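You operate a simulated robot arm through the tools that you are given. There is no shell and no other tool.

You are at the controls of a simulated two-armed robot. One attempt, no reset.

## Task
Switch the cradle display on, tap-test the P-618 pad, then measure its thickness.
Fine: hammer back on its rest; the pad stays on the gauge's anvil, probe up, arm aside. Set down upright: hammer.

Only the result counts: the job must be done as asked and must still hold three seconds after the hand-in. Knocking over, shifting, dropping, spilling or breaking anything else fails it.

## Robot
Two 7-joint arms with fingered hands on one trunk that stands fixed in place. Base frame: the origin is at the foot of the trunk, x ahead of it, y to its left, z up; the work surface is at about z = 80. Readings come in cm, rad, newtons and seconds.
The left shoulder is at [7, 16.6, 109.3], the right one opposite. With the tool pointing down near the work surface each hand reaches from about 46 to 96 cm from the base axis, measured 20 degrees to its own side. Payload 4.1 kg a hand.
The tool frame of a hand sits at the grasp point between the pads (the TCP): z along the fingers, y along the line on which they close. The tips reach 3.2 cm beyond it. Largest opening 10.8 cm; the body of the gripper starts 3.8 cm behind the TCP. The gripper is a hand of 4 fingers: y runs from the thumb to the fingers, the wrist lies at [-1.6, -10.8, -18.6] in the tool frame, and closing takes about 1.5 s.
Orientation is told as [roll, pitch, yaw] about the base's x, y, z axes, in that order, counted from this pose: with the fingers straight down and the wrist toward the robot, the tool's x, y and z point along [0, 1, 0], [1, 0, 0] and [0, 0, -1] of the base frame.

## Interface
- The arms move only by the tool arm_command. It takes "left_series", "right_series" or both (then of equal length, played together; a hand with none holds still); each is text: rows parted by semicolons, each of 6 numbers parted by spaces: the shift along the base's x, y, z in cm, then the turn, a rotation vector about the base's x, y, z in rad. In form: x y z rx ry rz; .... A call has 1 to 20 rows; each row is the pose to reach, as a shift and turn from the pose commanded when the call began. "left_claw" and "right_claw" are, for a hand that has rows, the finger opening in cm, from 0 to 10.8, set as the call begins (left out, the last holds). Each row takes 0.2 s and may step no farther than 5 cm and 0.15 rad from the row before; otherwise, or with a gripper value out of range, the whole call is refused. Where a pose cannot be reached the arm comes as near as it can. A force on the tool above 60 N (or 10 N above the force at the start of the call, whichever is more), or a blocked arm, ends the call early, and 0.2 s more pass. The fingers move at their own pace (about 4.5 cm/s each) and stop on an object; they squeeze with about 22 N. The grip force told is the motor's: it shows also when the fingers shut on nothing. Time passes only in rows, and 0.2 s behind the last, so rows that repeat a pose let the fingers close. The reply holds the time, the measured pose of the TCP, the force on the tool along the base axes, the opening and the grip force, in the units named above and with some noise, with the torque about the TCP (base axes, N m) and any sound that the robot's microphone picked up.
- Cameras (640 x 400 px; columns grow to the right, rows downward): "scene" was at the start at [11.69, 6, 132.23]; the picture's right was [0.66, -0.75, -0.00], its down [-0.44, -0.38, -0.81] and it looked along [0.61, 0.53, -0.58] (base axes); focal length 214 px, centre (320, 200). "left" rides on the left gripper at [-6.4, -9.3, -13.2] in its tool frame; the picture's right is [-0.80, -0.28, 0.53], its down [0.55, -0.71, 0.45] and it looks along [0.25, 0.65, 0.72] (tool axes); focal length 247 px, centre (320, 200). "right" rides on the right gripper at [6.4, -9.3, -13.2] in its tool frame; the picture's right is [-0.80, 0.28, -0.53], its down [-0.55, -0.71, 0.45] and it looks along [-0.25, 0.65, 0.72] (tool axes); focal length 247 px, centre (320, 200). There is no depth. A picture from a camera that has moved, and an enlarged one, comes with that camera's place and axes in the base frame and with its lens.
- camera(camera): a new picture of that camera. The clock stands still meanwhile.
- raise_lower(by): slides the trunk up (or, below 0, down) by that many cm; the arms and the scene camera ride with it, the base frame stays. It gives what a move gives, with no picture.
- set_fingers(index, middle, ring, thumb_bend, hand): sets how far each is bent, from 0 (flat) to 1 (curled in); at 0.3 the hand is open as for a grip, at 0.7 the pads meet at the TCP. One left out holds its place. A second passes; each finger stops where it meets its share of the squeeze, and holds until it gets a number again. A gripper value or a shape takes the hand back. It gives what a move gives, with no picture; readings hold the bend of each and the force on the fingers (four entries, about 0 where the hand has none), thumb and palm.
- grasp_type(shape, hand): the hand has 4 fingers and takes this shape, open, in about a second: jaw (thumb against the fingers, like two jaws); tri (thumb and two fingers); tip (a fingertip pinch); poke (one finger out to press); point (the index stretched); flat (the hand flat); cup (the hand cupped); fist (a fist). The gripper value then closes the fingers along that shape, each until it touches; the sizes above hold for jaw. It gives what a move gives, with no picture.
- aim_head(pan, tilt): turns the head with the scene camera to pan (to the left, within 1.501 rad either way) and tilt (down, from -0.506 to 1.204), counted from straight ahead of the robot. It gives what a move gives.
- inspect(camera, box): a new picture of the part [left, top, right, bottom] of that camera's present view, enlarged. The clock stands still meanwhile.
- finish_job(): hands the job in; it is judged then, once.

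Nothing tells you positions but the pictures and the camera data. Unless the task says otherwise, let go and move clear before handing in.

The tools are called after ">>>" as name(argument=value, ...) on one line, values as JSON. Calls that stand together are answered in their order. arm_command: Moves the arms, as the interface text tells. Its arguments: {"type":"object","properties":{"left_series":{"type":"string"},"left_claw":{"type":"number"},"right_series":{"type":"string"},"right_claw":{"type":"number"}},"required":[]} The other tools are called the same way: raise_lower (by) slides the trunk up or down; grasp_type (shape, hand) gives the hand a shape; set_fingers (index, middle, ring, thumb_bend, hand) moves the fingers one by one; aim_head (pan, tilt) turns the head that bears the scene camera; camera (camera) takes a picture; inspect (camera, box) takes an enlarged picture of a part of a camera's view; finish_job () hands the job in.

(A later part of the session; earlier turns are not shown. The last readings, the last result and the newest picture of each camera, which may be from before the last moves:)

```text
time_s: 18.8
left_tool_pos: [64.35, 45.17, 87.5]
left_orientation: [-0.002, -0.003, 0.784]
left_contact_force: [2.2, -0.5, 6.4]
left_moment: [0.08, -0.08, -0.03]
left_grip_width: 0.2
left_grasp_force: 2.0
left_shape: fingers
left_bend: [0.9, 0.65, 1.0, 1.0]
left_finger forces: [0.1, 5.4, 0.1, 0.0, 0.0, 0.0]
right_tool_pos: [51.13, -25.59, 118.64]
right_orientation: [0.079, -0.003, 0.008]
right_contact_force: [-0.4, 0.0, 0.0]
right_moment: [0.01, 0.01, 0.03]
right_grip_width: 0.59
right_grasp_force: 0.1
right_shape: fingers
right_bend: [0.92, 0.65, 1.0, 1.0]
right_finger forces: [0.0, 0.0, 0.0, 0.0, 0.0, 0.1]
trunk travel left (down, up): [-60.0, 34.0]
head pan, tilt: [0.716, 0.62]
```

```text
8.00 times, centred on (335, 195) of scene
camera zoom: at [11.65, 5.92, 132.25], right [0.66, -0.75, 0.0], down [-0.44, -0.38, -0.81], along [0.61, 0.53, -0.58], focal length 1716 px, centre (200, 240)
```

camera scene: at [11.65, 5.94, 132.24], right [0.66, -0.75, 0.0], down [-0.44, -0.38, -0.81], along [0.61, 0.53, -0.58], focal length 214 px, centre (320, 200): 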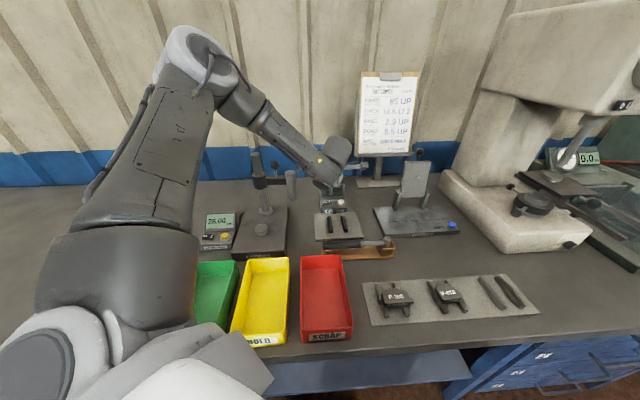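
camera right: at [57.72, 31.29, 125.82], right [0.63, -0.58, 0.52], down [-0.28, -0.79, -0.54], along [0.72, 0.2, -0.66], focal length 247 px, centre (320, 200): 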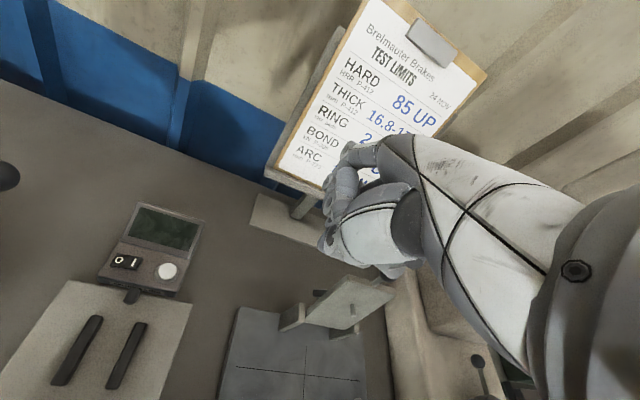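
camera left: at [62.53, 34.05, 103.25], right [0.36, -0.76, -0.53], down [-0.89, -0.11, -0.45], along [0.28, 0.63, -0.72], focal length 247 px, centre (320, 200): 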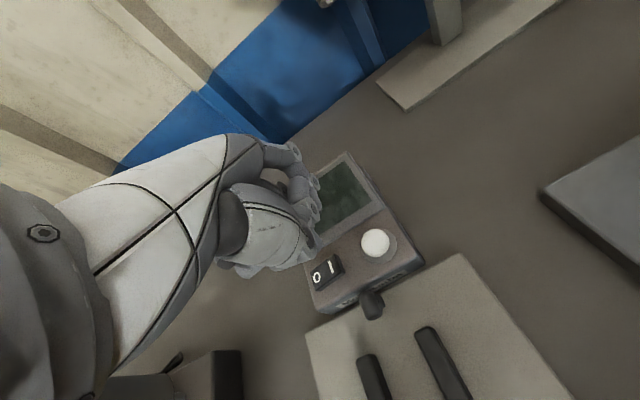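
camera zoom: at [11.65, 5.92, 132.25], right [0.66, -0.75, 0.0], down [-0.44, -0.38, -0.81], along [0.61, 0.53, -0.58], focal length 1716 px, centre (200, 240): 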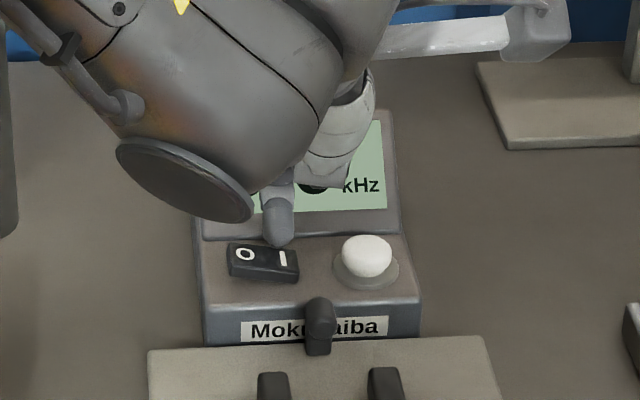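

The cradle display has come on (it shows "kHz"). I'll lift straight up and confirm.

>>> arm_command(left_series="0 0 4 0 0 0;0 0 8 0 0 0;0 0 13 0 0 0;-1 -1 18 0 0 0;-2 -3 22 0 0 0;-2 -6 25 0 0 0;-2 -10 27 0 0 0;-2 -14 28 0 0 0")

>>> inspect(camera="scene", box=[310, 170, 360, 220])

>>> camera(camera="left")

>>> grasp_type(shape="jaw", hand="left")

```text
refused: row 4 steps farther than a row can; nothing moved
```

```text
8.00 times, centred on (335, 195) of scene
camera zoom: at [11.65, 5.92, 132.25], right [0.66, -0.75, 0.0], down [-0.44, -0.38, -0.81], along [0.61, 0.53, -0.58], focal length 1716 px, centre (200, 240)
```

zoom: 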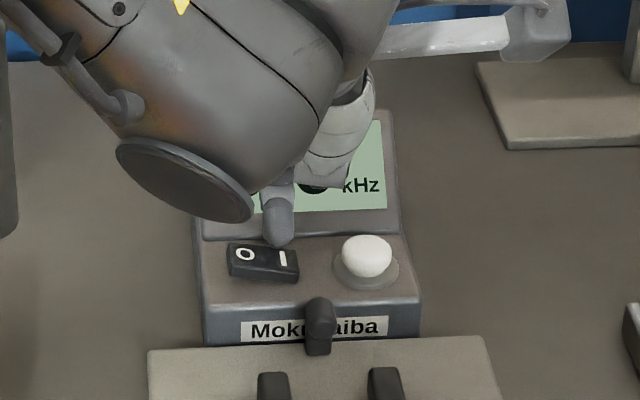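

```text
taken
camera left: at [62.35, 34.27, 100.74], right [0.36, -0.76, -0.53], down [-0.89, -0.11, -0.45], along [0.29, 0.63, -0.72], focal length 247 px, centre (320, 200)
```

left: 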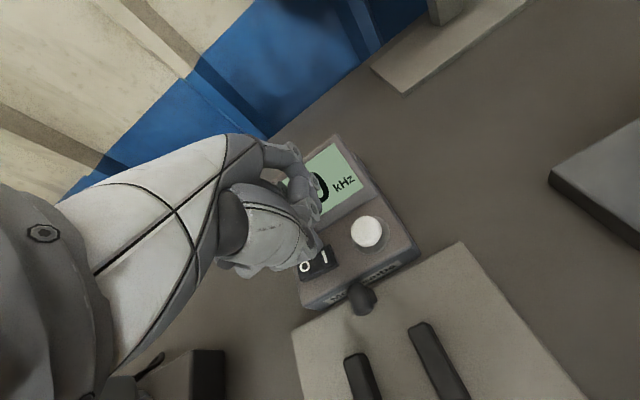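

```text
time_s: 19.7
left_tool_pos: [64.04, 44.97, 87.95]
left_orientation: [-0.001, -0.006, 0.784]
left_contact_force: [-17.0, -17.9, 20.7]
left_moment: [0.25, -0.15, 0.16]
left_grip_width: 10.2
left_grasp_force: 0.1
left_shape: jaw
left_bend: [0.41, 0.35, 0.35, 0.3]
left_finger forces: [17.0, 7.1, 6.8, 0.0, 0.1, 0.0]
right_tool_pos: [50.78, -26.0, 118.83]
right_orientation: [0.081, -0.007, 0.007]
right_contact_force: [0.5, -0.1, 0.9]
right_moment: [-0.03, 0.0, 0.0]
right_grip_width: 0.64
right_grasp_force: 0.0
right_shape: fingers
right_bend: [0.92, 0.65, 1.0, 1.0]
right_finger forces: [0.0, 0.0, 0.1, 0.1, 0.0, 0.1]
trunk travel left (down, up): [-60.0, 34.0]
head pan, tilt: [0.716, 0.62]
```

The lift was refused because a row stepped too far, and the hand then opened against the console. I'll check the state before moving.

>>> camera(camera="left")

>>> inspect(camera="scene", box=[300, 160, 370, 240])

```text
taken
camera left: at [61.97, 33.89, 101.1], right [0.36, -0.76, -0.53], down [-0.89, -0.11, -0.45], along [0.29, 0.64, -0.72], focal length 247 px, centre (320, 200)
```

left: 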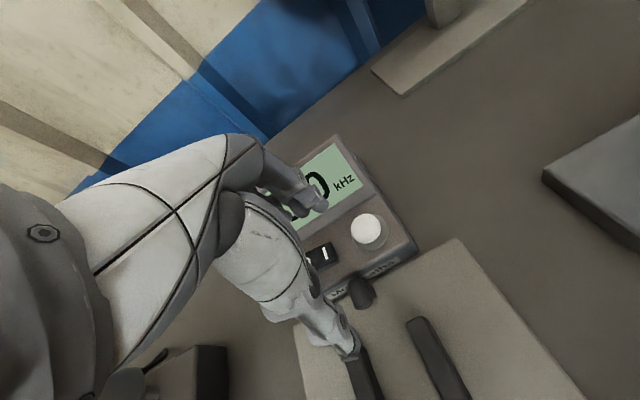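

```text
5.00 times, centred on (335, 200) of scene
camera zoom: at [11.17, 5.49, 132.31], right [0.66, -0.75, 0.0], down [-0.43, -0.38, -0.82], along [0.62, 0.54, -0.58], focal length 1072 px, centre (245, 200)
```

zoom: 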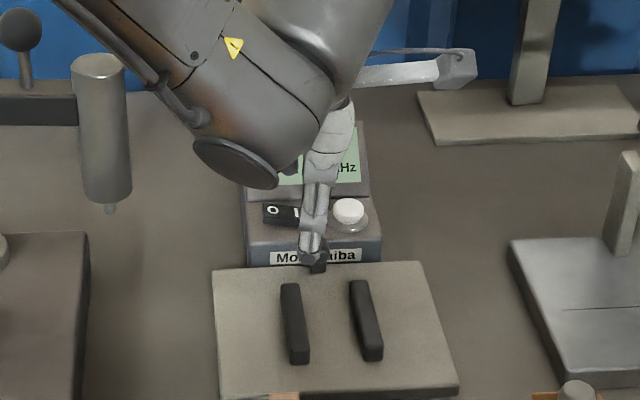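

The console looks unmoved, but the fingers push on the display face. I'll ease them off slightly, leave the thumb where it is, then lift straight up.

>>> set_fingers(hand="left", index=0.47, middle=0.43, ring=0.43, thumb_bend=0.3)

>>> camera(camera="left")

```text
time_s: 20.7
left_tool_pos: [64.24, 45.29, 87.45]
left_orientation: [0.0, 0.001, 0.785]
left_contact_force: [-5.4, -1.3, 7.7]
left_moment: [0.24, -0.01, 0.17]
left_grip_width: 8.38
left_grasp_force: 4.2
left_shape: fingers
left_bend: [0.49, 0.45, 0.44, 0.3]
left_finger forces: [2.3, 4.8, 2.0, 0.0, 0.1, 0.0]
right_tool_pos: [51.06, -25.53, 118.71]
right_orientation: [0.079, -0.006, 0.007]
right_contact_force: [-0.1, 0.6, 0.2]
right_moment: [-0.03, -0.02, 0.02]
right_grip_width: 0.62
right_grasp_force: 0.1
right_shape: fingers
right_bend: [0.92, 0.65, 1.0, 1.0]
right_finger forces: [0.0, 0.1, 0.0, 0.1, 0.1, 0.1]
trunk travel left (down, up): [-60.0, 34.0]
head pan, tilt: [0.716, 0.62]
```

```text
taken
camera left: at [62.2, 34.29, 100.73], right [0.36, -0.76, -0.53], down [-0.89, -0.11, -0.45], along [0.28, 0.64, -0.72], focal length 247 px, centre (320, 200)
```

left: 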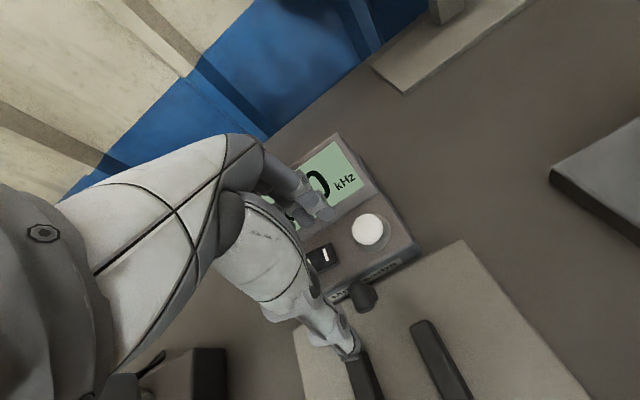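

Force is now small. I'll lift straight up, then move back over the hammer area.

>>> arm_command(left_series="0 0 1 0 0 0;0 0 3 0 0 0;0 0 7 0 0 0;0 0 11 0 0 0;0 0 15 0 0 0;-1 -2 18.5 0 0 0;-2 -5 21.5 0 0 0;-2 -9 23.5 0 0 0;-2 -13 25.5 0 0 0")

>>> inspect(camera="scene", box=[300, 160, 370, 240])

>>> camera(camera="left")

```text
time_s: 22.7
left_tool_pos: [62.59, 32.17, 113.29]
left_orientation: [0.001, -0.001, 0.785]
left_contact_force: [0.7, 0.3, -0.1]
left_moment: [0.01, 0.01, -0.02]
left_grip_width: 8.61
left_grasp_force: 0.0
left_shape: fingers
left_bend: [0.47, 0.43, 0.43, 0.3]
left_finger forces: [0.0, 0.1, 0.0, 0.0, 0.0, 0.1]
right_tool_pos: [51.21, -25.66, 118.57]
right_orientation: [0.078, -0.003, 0.007]
right_contact_force: [-0.4, -0.3, -0.2]
right_moment: [0.01, -0.01, 0.0]
right_grip_width: 0.62
right_grasp_force: 0.1
right_shape: fingers
right_bend: [0.92, 0.65, 1.0, 1.0]
right_finger forces: [0.1, 0.0, 0.0, 0.0, 0.0, 0.0]
trunk travel left (down, up): [-60.0, 34.0]
head pan, tilt: [0.716, 0.62]
```

```text
5.00 times, centred on (335, 200) of scene
camera zoom: at [11.73, 5.92, 132.23], right [0.66, -0.75, 0.0], down [-0.44, -0.38, -0.81], along [0.61, 0.54, -0.58], focal length 1072 px, centre (245, 200)
```

zoom: 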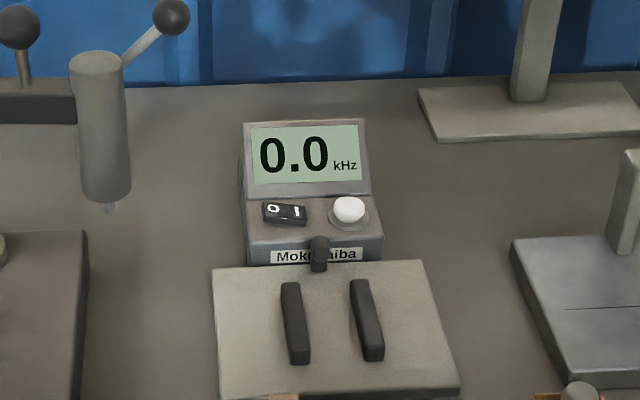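

```text
taken
camera left: at [60.7, 21.18, 126.49], right [0.36, -0.76, -0.53], down [-0.89, -0.11, -0.45], along [0.28, 0.64, -0.72], focal length 247 px, centre (320, 200)
```

left: 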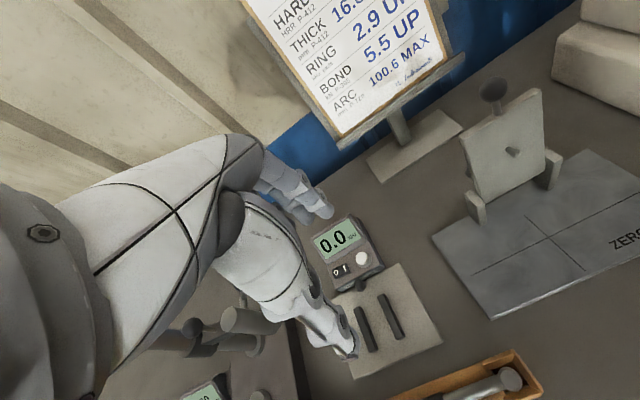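

The display reads 0.0 kHz and nothing moved. Next I'll take the left hand across to the P-618 pad, keeping the turn so that thumb and fingers close along the rails.

>>> arm_command(left_series="-1 -4.2 -1 0 0 0;-2 -8.4 -2 0 0 0;-3 -12.6 -3 0 0 0;-4 -16.8 -4 0 0 0;-5 -21 -5 0 0 0;-6 -25 -6 0 0 0;-7 -28.5 -8 0 0 -0.03;-7.9 -30.6 -11 0 0 -0.06;-7.9 -30.6 -13 0 0 -0.07")

>>> camera(camera="scene")

>>> camera(camera="left")

```text
time_s: 24.7
left_tool_pos: [49.5, 20.58, 106.61]
left_orientation: [0.0, 0.001, 0.724]
left_contact_force: [0.2, -0.2, 0.2]
left_moment: [-0.05, -0.01, 0.01]
left_grip_width: 8.62
left_grasp_force: 0.1
left_shape: fingers
left_bend: [0.47, 0.43, 0.43, 0.3]
left_finger forces: [0.1, 0.0, 0.0, 0.0, 0.0, 0.0]
left hand out of reach, approached as far as the arm can: row 2, 3, 4, 5, 6, 7, 8, 9
right_tool_pos: [51.18, -25.47, 118.72]
right_orientation: [0.078, -0.002, 0.007]
right_contact_force: [-0.7, 0.4, 0.3]
right_moment: [0.01, -0.03, 0.0]
right_grip_width: 0.63
right_grasp_force: 0.0
right_shape: fingers
right_bend: [0.92, 0.65, 1.0, 1.0]
right_finger forces: [0.0, 0.0, 0.0, 0.0, 0.1, 0.1]
trunk travel left (down, up): [-60.0, 34.0]
head pan, tilt: [0.716, 0.62]
```

```text
taken
camera scene: at [11.6, 5.95, 132.24], right [0.66, -0.75, 0.0], down [-0.44, -0.38, -0.81], along [0.61, 0.53, -0.58], focal length 214 px, centre (320, 200)
```

scene: 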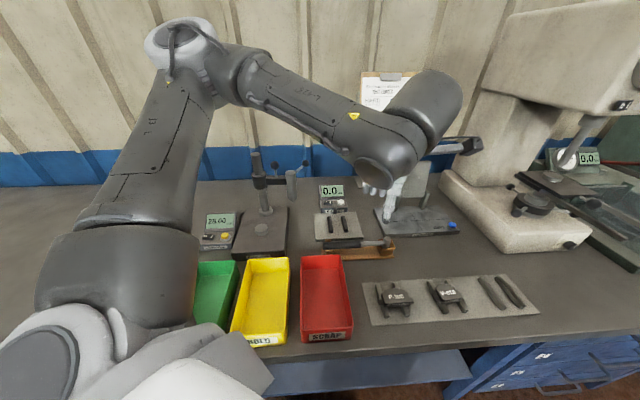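

```text
taken
camera left: at [46.93, 9.77, 119.94], right [0.32, -0.79, -0.53], down [-0.89, -0.06, -0.45], along [0.32, 0.62, -0.72], focal length 247 px, centre (320, 200)
```

left: 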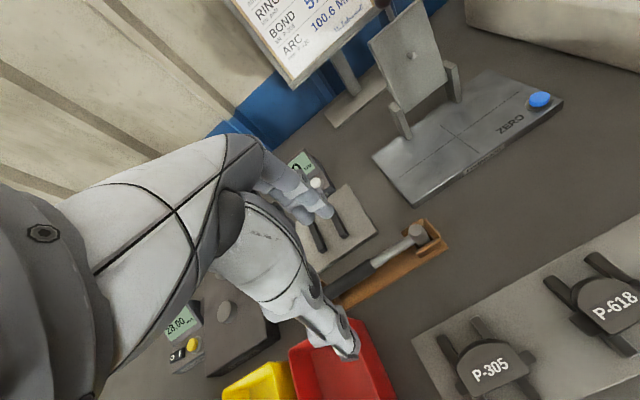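

The left hand cannot hold that turn over the pad board, but the right hand's natural turn suits it. I'll park the left arm high on the left and use the right hand for the pad and hammer.

>>> arm_command(left_series="0 0 4.5 0 0 0;0 1 9 0 0 0;0 3 13.5 0 0 -0.05;0 6 17 0 0 -0.15;-1 10 19.5 0 0 -0.25;-2 14 22 0 0 -0.35;-3 18 24 0 0 -0.45;-4 22 26 0 0 -0.55;-5 26 26 0 0 -0.65;-6 30 26 0 0 -0.724;-7 34 26 0 0 -0.724;-8 38 26 0 0 -0.724")

>>> grasp_type(shape="jaw", hand="right")

>>> camera(camera="scene")

```text
time_s: 27.3
left_tool_pos: [42.85, 59.72, 133.99]
left_orientation: [-0.001, 0.001, -0.012]
left_contact_force: [0.0, 0.0, 0.0]
left_moment: [-0.02, 0.02, 0.01]
left_grip_width: 8.63
left_grasp_force: 0.1
left_shape: fingers
left_bend: [0.47, 0.43, 0.43, 0.3]
left_finger forces: [0.0, 0.0, 0.0, 0.0, 0.0, 0.1]
right_tool_pos: [51.21, -25.34, 118.72]
right_orientation: [0.076, -0.003, 0.007]
right_contact_force: [-1.1, 0.5, 0.4]
right_moment: [-0.01, 0.0, 0.01]
right_grip_width: 0.63
right_grasp_force: 0.0
right_shape: fingers
right_bend: [0.92, 0.65, 1.0, 1.0]
right_finger forces: [0.1, 0.0, 0.1, 0.0, 0.0, 0.0]
trunk travel left (down, up): [-60.0, 34.0]
head pan, tilt: [0.716, 0.62]
```

```text
time_s: 28.2
left_tool_pos: [42.91, 59.52, 134.1]
left_orientation: [0.0, -0.001, -0.009]
left_contact_force: [-0.4, -0.2, 0.4]
left_moment: [-0.02, 0.0, 0.03]
left_grip_width: 8.61
left_grasp_force: 0.1
left_shape: fingers
left_bend: [0.47, 0.43, 0.43, 0.3]
left_finger forces: [0.0, 0.0, 0.1, 0.1, 0.1, 0.1]
right_tool_pos: [51.11, -25.49, 118.72]
right_orientation: [0.079, -0.003, 0.008]
right_contact_force: [0.3, -0.2, 0.4]
right_moment: [0.0, 0.01, -0.01]
right_grip_width: 10.76
right_grasp_force: 0.1
right_shape: jaw
right_bend: [0.3, 0.3, 0.3, 0.3]
right_finger forces: [0.0, 0.1, 0.0, 0.0, 0.0, 0.0]
trunk travel left (down, up): [-60.0, 34.0]
head pan, tilt: [0.716, 0.62]
```

```text
taken
camera scene: at [11.68, 5.99, 132.23], right [0.66, -0.75, 0.0], down [-0.44, -0.38, -0.81], along [0.61, 0.53, -0.58], focal length 214 px, centre (320, 200)
```

scene: 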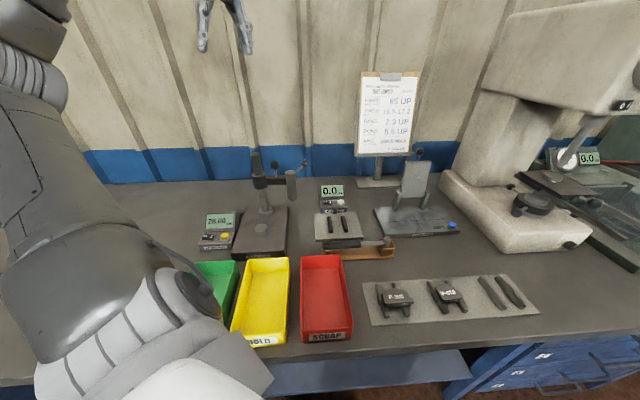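

I'll test whether the right hand reaches above the cradle at a lower height with the turn that aligns with the rails.

>>> arm_command(right_series="0.5 4.5 0 -0.03 0 0.05;1 9 -0.5 -0.06 0 0.1;1.5 13.5 -1 -0.078 0 0.15;2 18 -2 -0.078 0 0.2;2.5 22.5 -3 -0.078 0 0.25;3 27 -4 -0.078 0 0.3;3.5 31.5 -5 -0.078 0 0.35;4 36 -6 -0.078 0 0.4;4.5 40.5 -8 -0.078 0 0.45;5 44.5 -10 -0.078 0 0.5;5 48.5 -12 -0.078 0 0.55;5 52.5 -14 -0.078 0 0.6;5.5 56.5 -16 -0.078 0 0.65;6 60 -18 -0.078 0 0.7;6.5 63.5 -20 -0.078 0 0.72")

>>> camera(camera="scene")

>>> camera(camera="right")

```text
time_s: 31.4
left_tool_pos: [42.84, 59.76, 134.02]
left_orientation: [-0.002, 0.0, -0.01]
left_contact_force: [-0.4, 0.1, -0.1]
left_moment: [-0.02, -0.04, -0.02]
left_grip_width: 8.62
left_grasp_force: 0.1
left_shape: fingers
left_bend: [0.47, 0.43, 0.43, 0.3]
left_finger forces: [0.0, 0.1, 0.0, 0.0, 0.0, 0.1]
right_tool_pos: [57.59, 38.17, 98.74]
right_orientation: [0.005, 0.025, 0.725]
right_contact_force: [-1.4, 0.0, 0.4]
right_moment: [0.0, 0.01, -0.01]
right_grip_width: 10.78
right_grasp_force: 0.2
right_shape: jaw
right_bend: [0.3, 0.3, 0.3, 0.3]
right_finger forces: [0.1, 0.0, 0.0, 0.1, 0.1, 0.0]
trunk travel left (down, up): [-60.0, 34.0]
head pan, tilt: [0.716, 0.62]
```

```text
taken
camera scene: at [11.66, 6.23, 132.22], right [0.66, -0.75, 0.0], down [-0.44, -0.38, -0.81], along [0.61, 0.53, -0.58], focal length 214 px, centre (320, 200)
```

scene: 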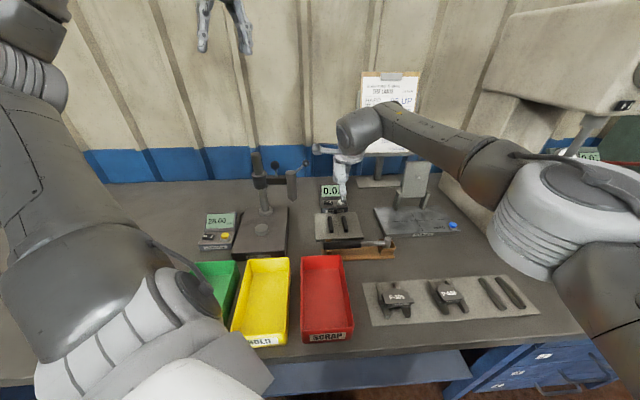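

```text
taken
camera right: at [46.68, 37.01, 112.09], right [0.75, -0.4, 0.52], down [-0.17, -0.88, -0.43], along [0.63, 0.24, -0.74], focal length 247 px, centre (320, 200)
```

right: 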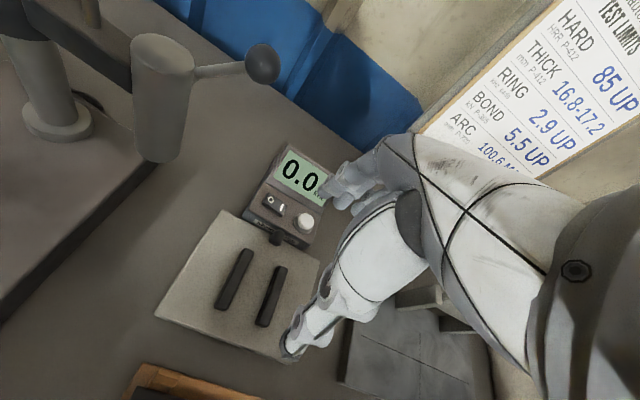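

The right hand reaches the cradle well (rails centred near (57.5, 38.1)). Now I'll move it above the P-618 pad and look closely.

>>> arm_command(right_series="-0.3 -4.6 1 0 0 0;-0.6 -9.2 2 0 0 0;-1 -13.8 2 0 0 0;-1.4 -18.4 2 0 0 0;-1.8 -23 2 0 0 0;-2.2 -27.6 2 0 0 0;-2.6 -32.2 1.5 0 0 0;-2.9 -36.6 1 0 0 0;-2.9 -36.6 0.3 0 0 0")

>>> camera(camera="right")

>>> inspect(camera="scene", box=[370, 200, 540, 330])

```text
time_s: 33.4
left_tool_pos: [42.98, 59.72, 133.9]
left_orientation: [-0.002, 0.002, -0.008]
left_contact_force: [0.2, -0.5, 0.4]
left_moment: [-0.02, -0.02, 0.01]
left_grip_width: 8.62
left_grasp_force: 0.0
left_shape: fingers
left_bend: [0.47, 0.43, 0.43, 0.3]
left_finger forces: [0.0, 0.0, 0.0, 0.1, 0.0, 0.0]
right_tool_pos: [54.99, 1.19, 99.06]
right_orientation: [0.008, 0.026, 0.727]
right_contact_force: [0.3, 0.0, -0.3]
right_moment: [-0.01, -0.03, 0.01]
right_grip_width: 10.77
right_grasp_force: 0.1
right_shape: jaw
right_bend: [0.3, 0.3, 0.3, 0.3]
right_finger forces: [0.0, 0.1, 0.0, 0.0, 0.0, 0.0]
trunk travel left (down, up): [-60.0, 34.0]
head pan, tilt: [0.716, 0.62]
```

```text
taken
camera right: at [44.12, 0.19, 112.57], right [0.75, -0.4, 0.52], down [-0.17, -0.88, -0.43], along [0.63, 0.24, -0.74], focal length 247 px, centre (320, 200)
```

right: 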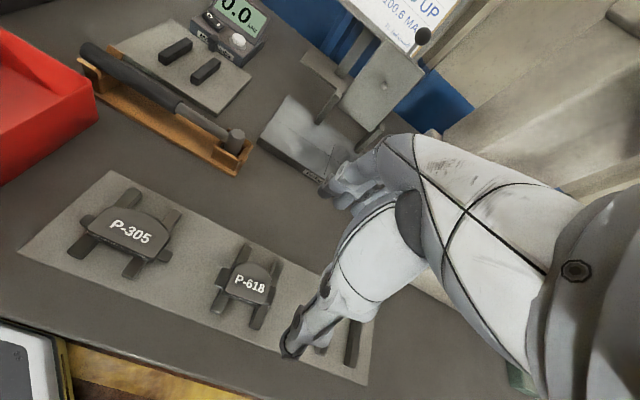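

```text
3.08 times, centred on (455, 265) of scene
camera zoom: at [11.74, 6.14, 132.22], right [0.66, -0.75, 0.0], down [-0.44, -0.38, -0.81], along [0.61, 0.53, -0.58], focal length 660 px, centre (-95, 0)
```

zoom: 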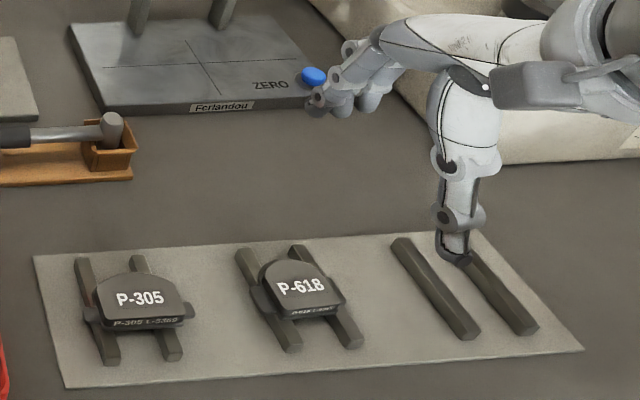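

>>> inspect(camera="right", box=[190, 220, 310, 350])

>>> inspect(camera="scene", box=[425, 260, 475, 325])

```text
3.08 times, centred on (250, 285) of right
camera zoom: at [44.12, 0.19, 112.57], right [0.75, -0.4, 0.52], down [-0.17, -0.88, -0.43], along [0.63, 0.24, -0.74], focal length 760 px, centre (535, -62)
```

zoom: 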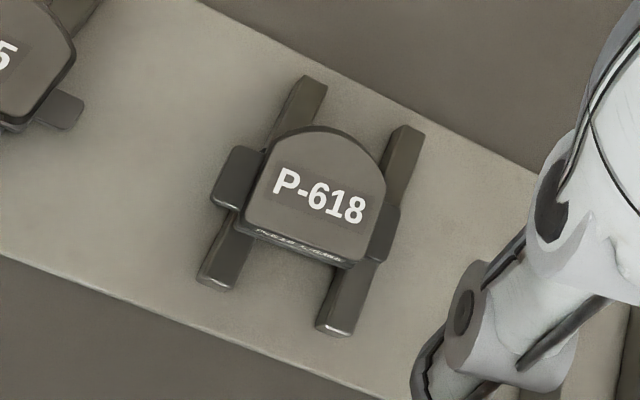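

```text
6.15 times, centred on (450, 292) of scene
camera zoom: at [11.74, 6.14, 132.22], right [0.66, -0.75, 0.0], down [-0.44, -0.38, -0.81], along [0.61, 0.53, -0.58], focal length 1320 px, centre (-480, -369)
```

zoom: 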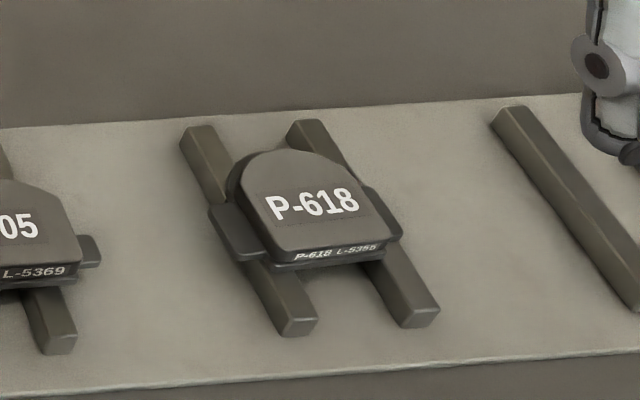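

The pad is a backing plate with ears, lying on two rails, with the friction block on top centred near (54.1, 2.2). I'll lower the hand over it, still above, and check the alignment.

>>> arm_command(right_series="-0.4 0.5 -3 0 -0.026 0;-0.9 1 -5.5 -0.008 -0.026 0;-0.9 1 -8 -0.008 -0.026 0;-0.9 1 -8 -0.008 -0.026 0", right_claw=8)

>>> camera(camera="right")

>>> inspect(camera="scene", box=[410, 220, 510, 330])

```text
time_s: 34.4
left_tool_pos: [42.91, 59.59, 134.06]
left_orientation: [0.0, 0.0, -0.009]
left_contact_force: [-0.1, 0.4, 0.1]
left_moment: [-0.01, 0.04, 0.01]
left_grip_width: 8.63
left_grasp_force: 0.0
left_shape: fingers
left_bend: [0.47, 0.43, 0.43, 0.3]
left_finger forces: [0.0, 0.1, 0.1, 0.0, 0.0, 0.1]
right_tool_pos: [53.8, 2.33, 91.05]
right_orientation: [-0.016, 0.011, 0.726]
right_contact_force: [0.2, 0.0, 0.1]
right_moment: [0.0, 0.01, 0.02]
right_grip_width: 8.02
right_grasp_force: 0.1
right_shape: jaw
right_bend: [0.26, 0.36, 0.34, 0.58]
right_finger forces: [0.0, 0.0, 0.0, 0.1, 0.0, 0.0]
trunk travel left (down, up): [-60.0, 34.0]
head pan, tilt: [0.716, 0.62]
```

```text
taken
camera right: at [42.65, 1.3, 104.11], right [0.74, -0.4, 0.54], down [-0.16, -0.89, -0.43], along [0.65, 0.23, -0.72], focal length 247 px, centre (320, 200)
```

right: 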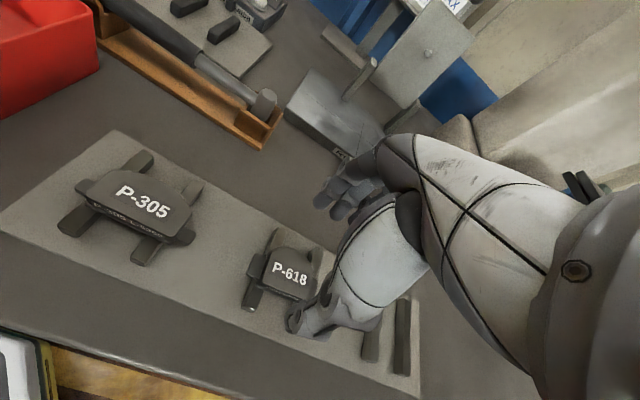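

```text
3.64 times, centred on (460, 275) of scene
camera zoom: at [11.67, 6.03, 132.23], right [0.66, -0.75, 0.0], down [-0.44, -0.38, -0.81], along [0.61, 0.53, -0.58], focal length 780 px, centre (-189, -73)
```

zoom: 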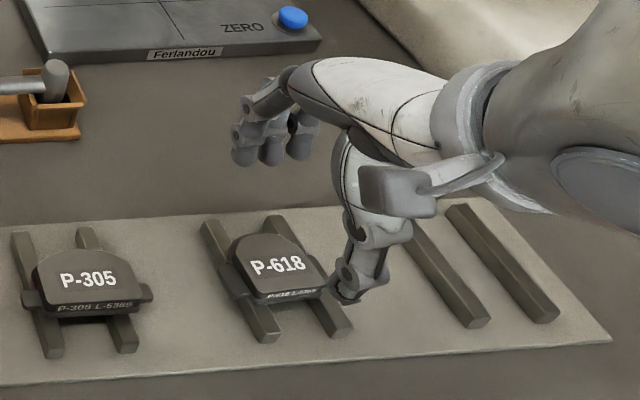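

The thumb and middle finger straddle the pad's centre line. I'll trim the position slightly and descend around the pad.

>>> arm_command(right_series="-0.2 0.4 -2 0 0 0;-0.2 0.4 -4 0 0 0;-0.2 0.4 -5.6 0 0 0;-0.2 0.4 -5.6 0 0 0")

>>> camera(camera="right")

>>> inspect(camera="scene", box=[410, 220, 510, 330])

```text
time_s: 35.4
left_tool_pos: [42.94, 59.53, 134.1]
left_orientation: [0.001, -0.001, -0.009]
left_contact_force: [1.0, -0.1, 0.1]
left_moment: [0.01, -0.01, 0.02]
left_grip_width: 8.64
left_grasp_force: 0.1
left_shape: fingers
left_bend: [0.47, 0.43, 0.43, 0.3]
left_finger forces: [0.0, 0.0, 0.1, 0.0, 0.0, 0.1]
right_tool_pos: [53.67, 2.79, 85.43]
right_orientation: [-0.017, 0.011, 0.724]
right_contact_force: [-0.1, 0.3, 0.6]
right_moment: [0.0, 0.0, -0.01]
right_grip_width: 8.02
right_grasp_force: 0.0
right_shape: jaw
right_bend: [0.26, 0.36, 0.34, 0.58]
right_finger forces: [0.1, 0.1, 0.0, 0.0, 0.0, 0.1]
trunk travel left (down, up): [-60.0, 34.0]
head pan, tilt: [0.716, 0.62]
```

```text
taken
camera right: at [42.43, 1.71, 98.47], right [0.74, -0.4, 0.54], down [-0.16, -0.89, -0.43], along [0.65, 0.23, -0.72], focal length 247 px, centre (320, 200)
```

right: 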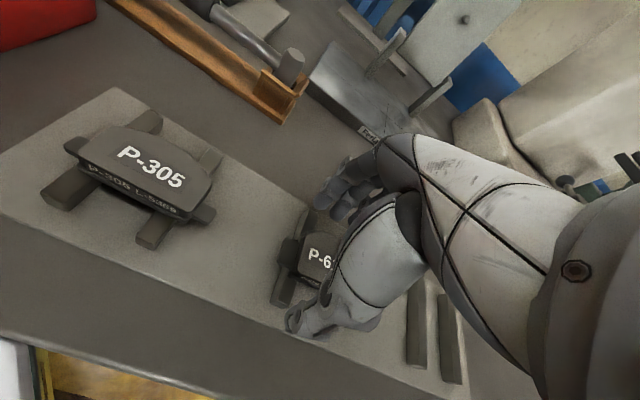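

```text
3.64 times, centred on (460, 275) of scene
camera zoom: at [11.67, 6.01, 132.23], right [0.66, -0.75, 0.0], down [-0.44, -0.38, -0.81], along [0.61, 0.53, -0.58], focal length 780 px, centre (-189, -73)
```

zoom: 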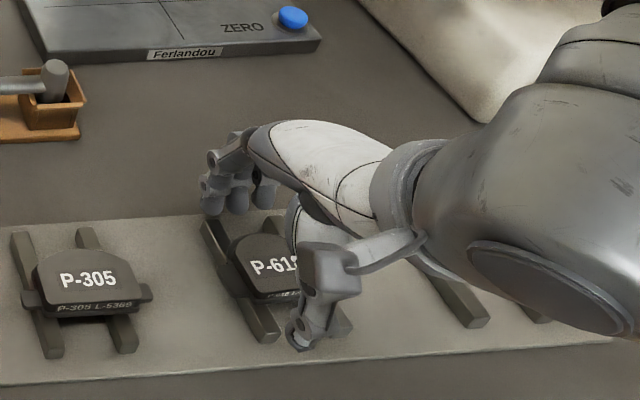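

Thumb is in front between the rails and the fingers are behind the pad. I'll close the hand.

>>> arm_command(right_series="0 0 0 0 0 0;0 0 0 0 0 0;0 0 0 0 0 0;0 0 0 0 0 0;0 0 0 0 0 0;0 0 0 0 0 0;0 0 0 0 0 0;0 0 0 0 0 0", right_claw=2.5)

>>> camera(camera="right")

>>> inspect(camera="scene", box=[410, 220, 510, 330])

```text
time_s: 37.2
left_tool_pos: [42.87, 59.43, 134.15]
left_orientation: [0.001, 0.001, -0.011]
left_contact_force: [-1.1, 0.4, -0.7]
left_moment: [-0.01, 0.0, 0.06]
left_grip_width: 8.66
left_grasp_force: 0.1
left_shape: fingers
left_bend: [0.47, 0.43, 0.43, 0.3]
left_finger forces: [0.1, 0.0, 0.1, 0.1, 0.0, 0.0]
right_tool_pos: [53.63, 2.74, 85.46]
right_orientation: [-0.015, 0.009, 0.727]
right_contact_force: [-0.2, -0.1, 5.2]
right_moment: [0.09, -0.12, -0.02]
right_grip_width: 3.57
right_grasp_force: 22.5
right_shape: jaw
right_bend: [0.73, 0.5, 0.52, 0.74]
right_finger forces: [10.9, 7.4, 2.7, 0.1, 19.6, 0.0]
trunk travel left (down, up): [-60.0, 34.0]
head pan, tilt: [0.716, 0.62]
```

```text
taken
camera right: at [42.39, 1.7, 98.52], right [0.74, -0.4, 0.54], down [-0.16, -0.89, -0.43], along [0.65, 0.23, -0.72], focal length 247 px, centre (320, 200)
```

right: 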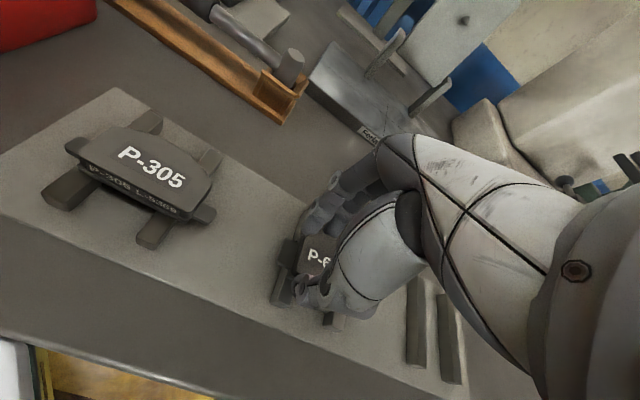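

```text
3.64 times, centred on (460, 275) of scene
camera zoom: at [11.62, 6.0, 132.24], right [0.66, -0.75, 0.0], down [-0.44, -0.38, -0.81], along [0.61, 0.53, -0.58], focal length 780 px, centre (-189, -73)
```

zoom: 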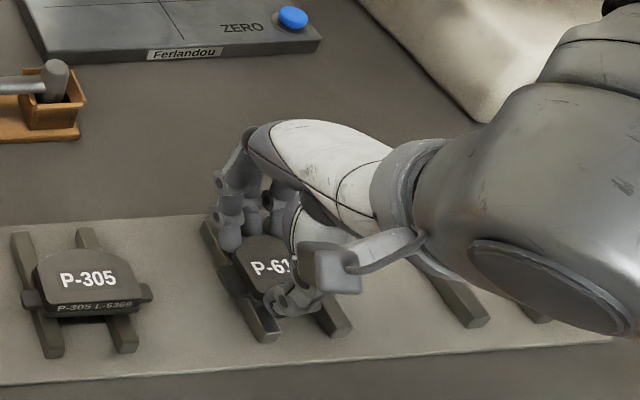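

The pad is gripped (3.6 cm, about 22 N). I'll lift a little and check that it holds.

>>> arm_command(right_series="0 0 0.5 0 0 0;0 0 1.5 0 0 0;0 0 3 0 0 0;0 0 5 0 0 0")

>>> camera(camera="right")

>>> inspect(camera="scene", box=[410, 200, 510, 310])

```text
time_s: 38.2
left_tool_pos: [42.99, 59.58, 134.07]
left_orientation: [0.0, 0.0, -0.007]
left_contact_force: [-0.3, 0.4, 0.1]
left_moment: [0.01, -0.02, 0.0]
left_grip_width: 8.62
left_grasp_force: 0.1
left_shape: fingers
left_bend: [0.47, 0.43, 0.43, 0.3]
left_finger forces: [0.0, 0.1, 0.0, 0.0, 0.0, 0.0]
right_tool_pos: [53.53, 2.67, 90.26]
right_orientation: [-0.016, 0.011, 0.725]
right_contact_force: [-0.2, 0.1, 0.7]
right_moment: [-0.03, -0.04, 0.01]
right_grip_width: 2.67
right_grasp_force: 22.4
right_shape: jaw
right_bend: [0.74, 0.55, 0.6, 0.83]
right_finger forces: [0.0, 0.0, 0.0, 0.0, 0.0, 0.0]
trunk travel left (down, up): [-60.0, 34.0]
head pan, tilt: [0.716, 0.62]
```

```text
taken
camera right: at [42.31, 1.72, 103.38], right [0.74, -0.4, 0.54], down [-0.16, -0.89, -0.43], along [0.65, 0.23, -0.72], focal length 247 px, centre (320, 200)
```

right: 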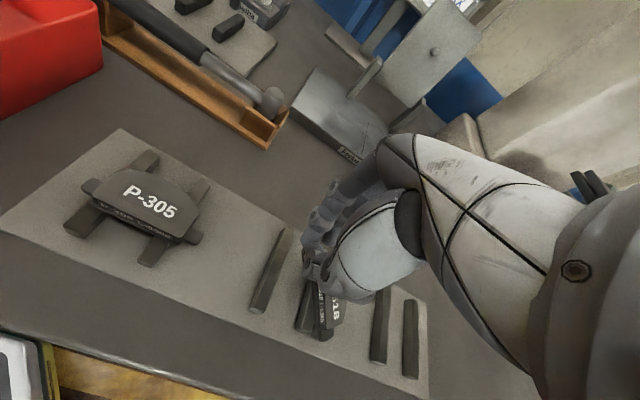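

```text
3.64 times, centred on (460, 255) of scene
camera zoom: at [11.64, 6.02, 132.23], right [0.66, -0.75, 0.0], down [-0.44, -0.38, -0.81], along [0.61, 0.53, -0.58], focal length 780 px, centre (-189, 0)
```

zoom: 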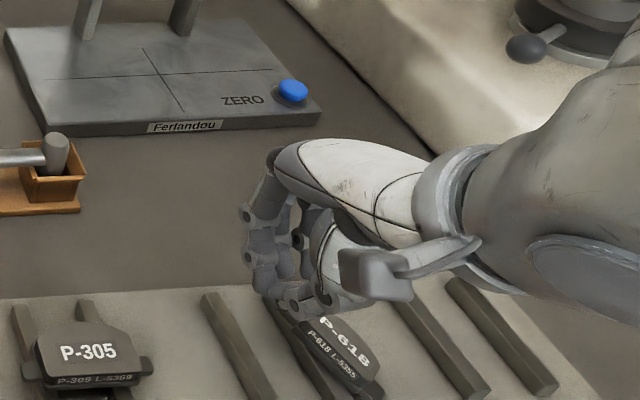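

The pad slipped out and landed skewed on the board. I'll open, back off upward, and look at how it lies.

>>> arm_command(right_series="0 0 3 0 0 0;0 0 6 0 0 0;-1 -3 9 0 0 0;-2 -7 11 0 0 0;-3 -11 13 0 0 0;-4 -15 13 0 0 0", right_claw=8)

>>> inspect(camera="scene", box=[410, 240, 530, 330])

>>> camera(camera="right")

```text
time_s: 39.6
left_tool_pos: [42.85, 59.25, 134.23]
left_orientation: [0.003, -0.001, -0.008]
left_contact_force: [0.1, -0.6, 0.4]
left_moment: [0.05, -0.01, 0.02]
left_grip_width: 8.6
left_grasp_force: 0.0
left_shape: fingers
left_bend: [0.47, 0.43, 0.43, 0.3]
left_finger forces: [0.0, 0.0, 0.0, 0.1, 0.0, 0.0]
right_tool_pos: [49.68, -12.39, 103.13]
right_orientation: [-0.016, 0.008, 0.727]
right_contact_force: [-0.1, -1.0, -0.7]
right_moment: [0.01, -0.02, 0.03]
right_grip_width: 7.98
right_grasp_force: 0.0
right_shape: jaw
right_bend: [0.26, 0.36, 0.34, 0.58]
right_finger forces: [0.0, 0.0, 0.0, 0.0, 0.0, 0.0]
trunk travel left (down, up): [-60.0, 34.0]
head pan, tilt: [0.716, 0.62]
```

```text
4.44 times, centred on (470, 285) of scene
camera zoom: at [11.59, 5.77, 132.25], right [0.66, -0.75, 0.0], down [-0.44, -0.38, -0.82], along [0.61, 0.54, -0.58], focal length 953 px, centre (-347, -178)
```

zoom: 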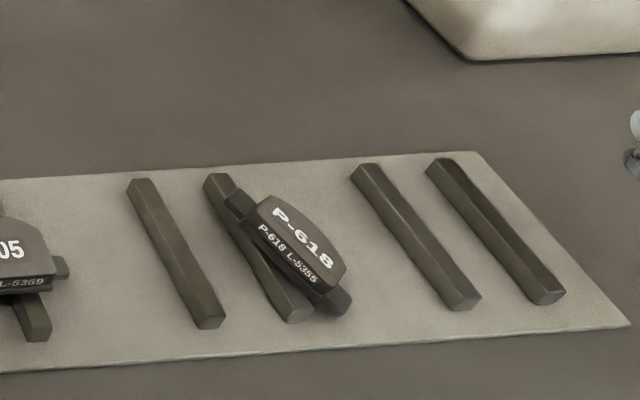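

```text
taken
camera right: at [38.49, -13.34, 116.33], right [0.74, -0.4, 0.54], down [-0.16, -0.89, -0.43], along [0.65, 0.23, -0.72], focal length 247 px, centre (320, 200)
```

right: 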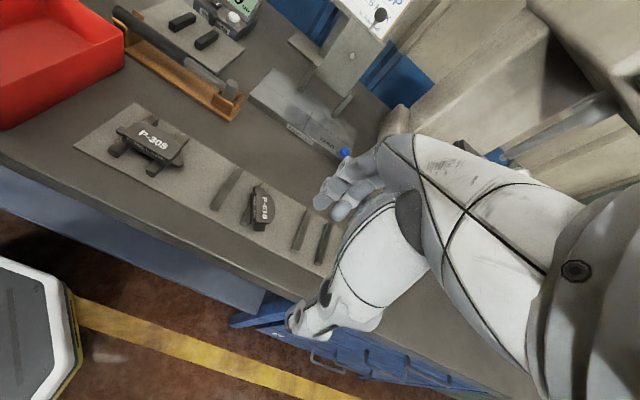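

>>> inspect(camera="right", box=[200, 150, 340, 280])

>>> inspect(camera="scene", box=[445, 270, 490, 320])

```text
3.08 times, centred on (270, 215) of right
camera zoom: at [38.49, -13.34, 116.33], right [0.74, -0.4, 0.54], down [-0.16, -0.89, -0.43], along [0.65, 0.23, -0.72], focal length 760 px, centre (474, 154)
```

zoom: 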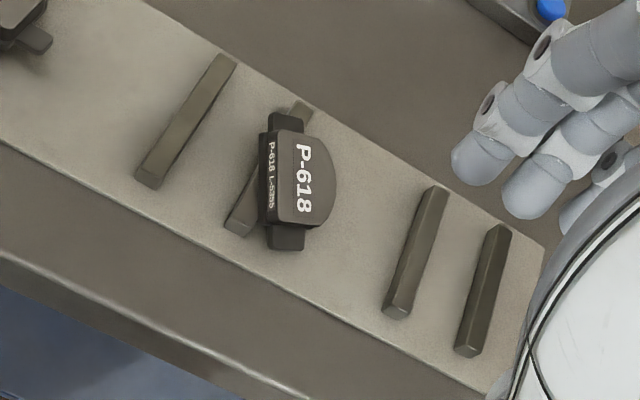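

```text
8.00 times, centred on (468, 295) of scene
camera zoom: at [11.59, 5.77, 132.25], right [0.66, -0.75, 0.0], down [-0.44, -0.38, -0.82], along [0.61, 0.54, -0.58], focal length 1716 px, centre (-860, -560)
```

zoom: 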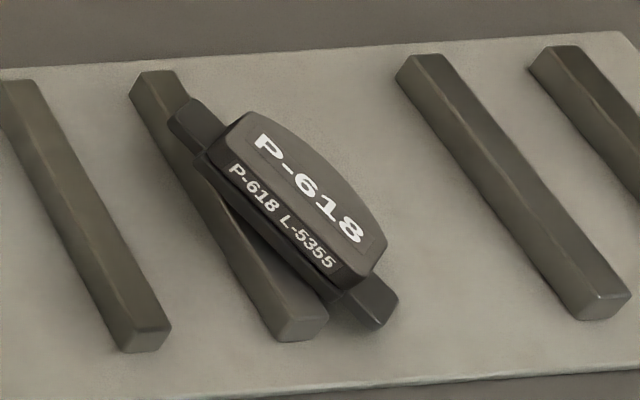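

The pad now lies rotated about 64° clockwise, leaning on the right-hand rail, undamaged. The left hand's natural turn fits this pose, so I'll move the right arm aside and bring the left hand over in the three-finger ("tri") shape.

>>> arm_command(right_series="0 -4 3 0 0 -0.1;0 -8 6 0 0 -0.2;0 -12 9 0 0 -0.3;0 -15 11 0 0 -0.4;0 -18 13 0 0 -0.5", left_series="2 -4 -1 0 0 -0.05;4 -8 -2 0 0 -0.1;6 -12 -3 0 0 -0.15;8 -16 -4.5 0 0 -0.2;9 -20.5 -6 0 0 -0.25")

>>> grasp_type(shape="tri", hand="left")

>>> arm_command(left_series="1 -4.5 -1.5 0 0 -0.05;2 -9 -3 0 0 -0.1;3 -13.5 -5 0 0 -0.15;4 -18 -7.5 0 0 -0.15;5 -22.5 -9.5 0 0 -0.15;6 -26.5 -12 0 0 -0.15;6 -30.5 -15 0 0 -0.15;6 -34 -18.5 0 0 -0.15;6 -37 -22 0 0 -0.15;5 -40 -26 0 0 -0.15")

>>> camera(camera="left")

>>> camera(camera="scene")

```text
time_s: 40.8
left_tool_pos: [51.96, 38.9, 128.09]
left_orientation: [0.002, 0.0, -0.259]
left_contact_force: [-0.4, 0.7, 0.7]
left_moment: [0.01, -0.04, -0.01]
left_grip_width: 8.66
left_grasp_force: 0.0
left_shape: fingers
left_bend: [0.47, 0.43, 0.43, 0.3]
left_finger forces: [0.1, 0.0, 0.0, 0.0, 0.1, 0.0]
right_tool_pos: [49.54, -30.45, 116.24]
right_orientation: [-0.013, 0.011, 0.225]
right_contact_force: [0.4, 0.4, -0.3]
right_moment: [0.02, -0.01, -0.03]
right_grip_width: 7.99
right_grasp_force: 0.0
right_shape: jaw
right_bend: [0.26, 0.36, 0.34, 0.58]
right_finger forces: [0.0, 0.0, 0.0, 0.1, 0.1, 0.1]
trunk travel left (down, up): [-60.0, 34.0]
head pan, tilt: [0.716, 0.62]
```

```text
time_s: 41.7
left_tool_pos: [51.95, 39.24, 128.13]
left_orientation: [0.001, 0.001, -0.259]
left_contact_force: [-0.5, 0.6, -1.2]
left_moment: [0.01, 0.01, -0.03]
left_grip_width: 10.77
left_grasp_force: 0.0
left_shape: tri
left_bend: [0.3, 0.3, 0.99, 0.3]
left_finger forces: [0.1, 0.0, 0.1, 0.0, 0.0, 0.0]
right_tool_pos: [49.69, -30.21, 116.27]
right_orientation: [-0.015, 0.01, 0.227]
right_contact_force: [-0.4, 0.4, 0.3]
right_moment: [0.01, 0.0, 0.02]
right_grip_width: 7.99
right_grasp_force: 0.0
right_shape: jaw
right_bend: [0.26, 0.36, 0.34, 0.58]
right_finger forces: [0.0, 0.0, 0.0, 0.1, 0.0, 0.0]
trunk travel left (down, up): [-60.0, 34.0]
head pan, tilt: [0.716, 0.62]
```

```text
refused: row 3 steps farther than a row can; nothing moved
```

```text
taken
camera left: at [41.39, 35.55, 141.38], right [-0.48, -0.7, -0.53], down [-0.54, 0.71, -0.45], along [0.69, 0.07, -0.72], focal length 247 px, centre (320, 200)
```

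left: 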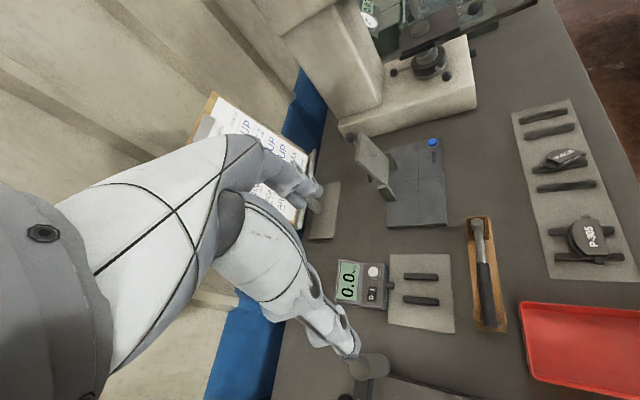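

```text
taken
camera scene: at [11.69, 5.98, 132.23], right [0.66, -0.75, 0.0], down [-0.44, -0.38, -0.81], along [0.61, 0.53, -0.58], focal length 214 px, centre (320, 200)
```

scene: 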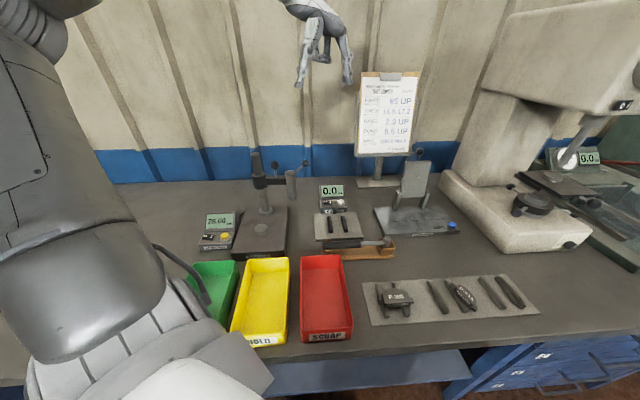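

I'll resend the move with smaller steps.

>>> arm_command(left_series="0.27 -3.64 -2.5 0 0 -0.02;0.54 -7.28 -5 0 0 -0.04;0.81 -10.9 -7.5 0 0 -0.06;1.1 -14.5 -10 0 0 -0.08;1.35 -18.2 -12.5 0 0 -0.1;1.6 -21.8 -15 0 0 -0.12;1.9 -25.4 -17.5 0 0 -0.14;2.2 -29 -20 0 0 -0.14;2.5 -32.6 -22.5 0 0 -0.14;2.7 -36.3 -25 0 0 -0.14;3 -40 -27.5 0 0 -0.14")

>>> camera(camera="left")

>>> inspect(camera="scene", box=[400, 180, 540, 330])

>>> camera(camera="right")

```text
time_s: 44.1
left_tool_pos: [54.29, 10.87, 108.41]
left_orientation: [0.001, 0.001, -0.399]
left_contact_force: [0.5, 0.6, 0.6]
left_moment: [-0.02, -0.01, -0.01]
left_grip_width: 10.77
left_grasp_force: 0.1
left_shape: tri
left_bend: [0.3, 0.3, 0.99, 0.3]
left_finger forces: [0.0, 0.1, 0.0, 0.1, 0.0, 0.1]
left hand out of reach, approached as far as the arm can: row 8, 9, 10, 11
right_tool_pos: [49.6, -30.26, 116.3]
right_orientation: [-0.016, 0.01, 0.227]
right_contact_force: [-0.1, -0.5, -0.6]
right_moment: [0.02, 0.01, -0.01]
right_grip_width: 7.98
right_grasp_force: 0.2
right_shape: jaw
right_bend: [0.26, 0.36, 0.34, 0.58]
right_finger forces: [0.1, 0.1, 0.0, 0.0, 0.1, 0.0]
trunk travel left (down, up): [-60.0, 34.0]
head pan, tilt: [0.716, 0.62]
```

```text
taken
camera left: at [43.26, 8.65, 121.72], right [-0.57, -0.63, -0.53], down [-0.44, 0.78, -0.45], along [0.69, -0.02, -0.72], focal length 247 px, centre (320, 200)
```

left: 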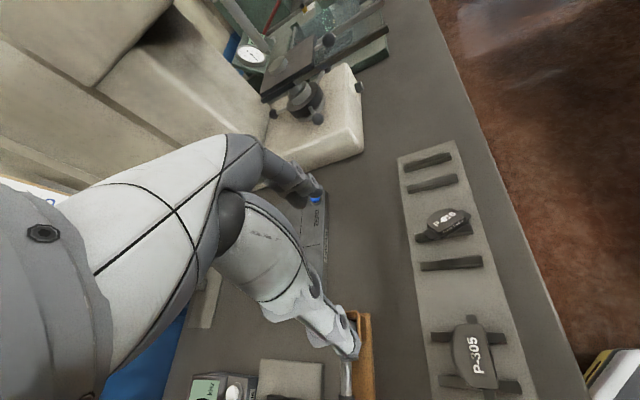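

```text
2.67 times, centred on (470, 255) of scene
camera zoom: at [11.67, 5.99, 132.23], right [0.66, -0.75, 0.0], down [-0.44, -0.38, -0.81], along [0.61, 0.53, -0.58], focal length 572 px, centre (-80, 53)
```

zoom: 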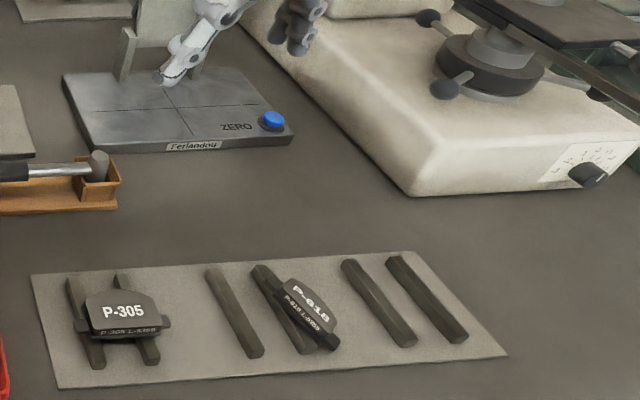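

```text
taken
camera right: at [39.29, -25.7, 129.4], right [0.46, -0.7, 0.54], down [-0.57, -0.7, -0.43], along [0.68, -0.11, -0.72], focal length 247 px, centre (320, 200)
```

right: 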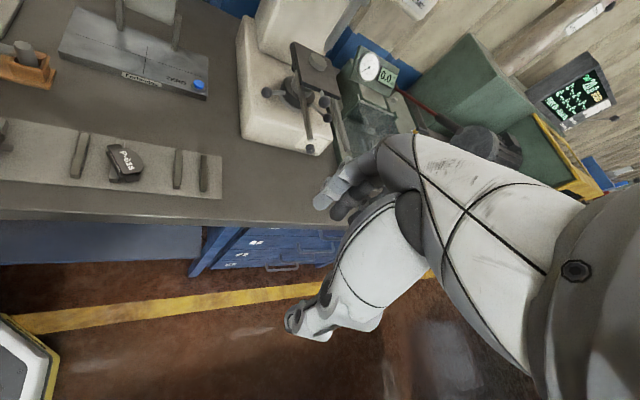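

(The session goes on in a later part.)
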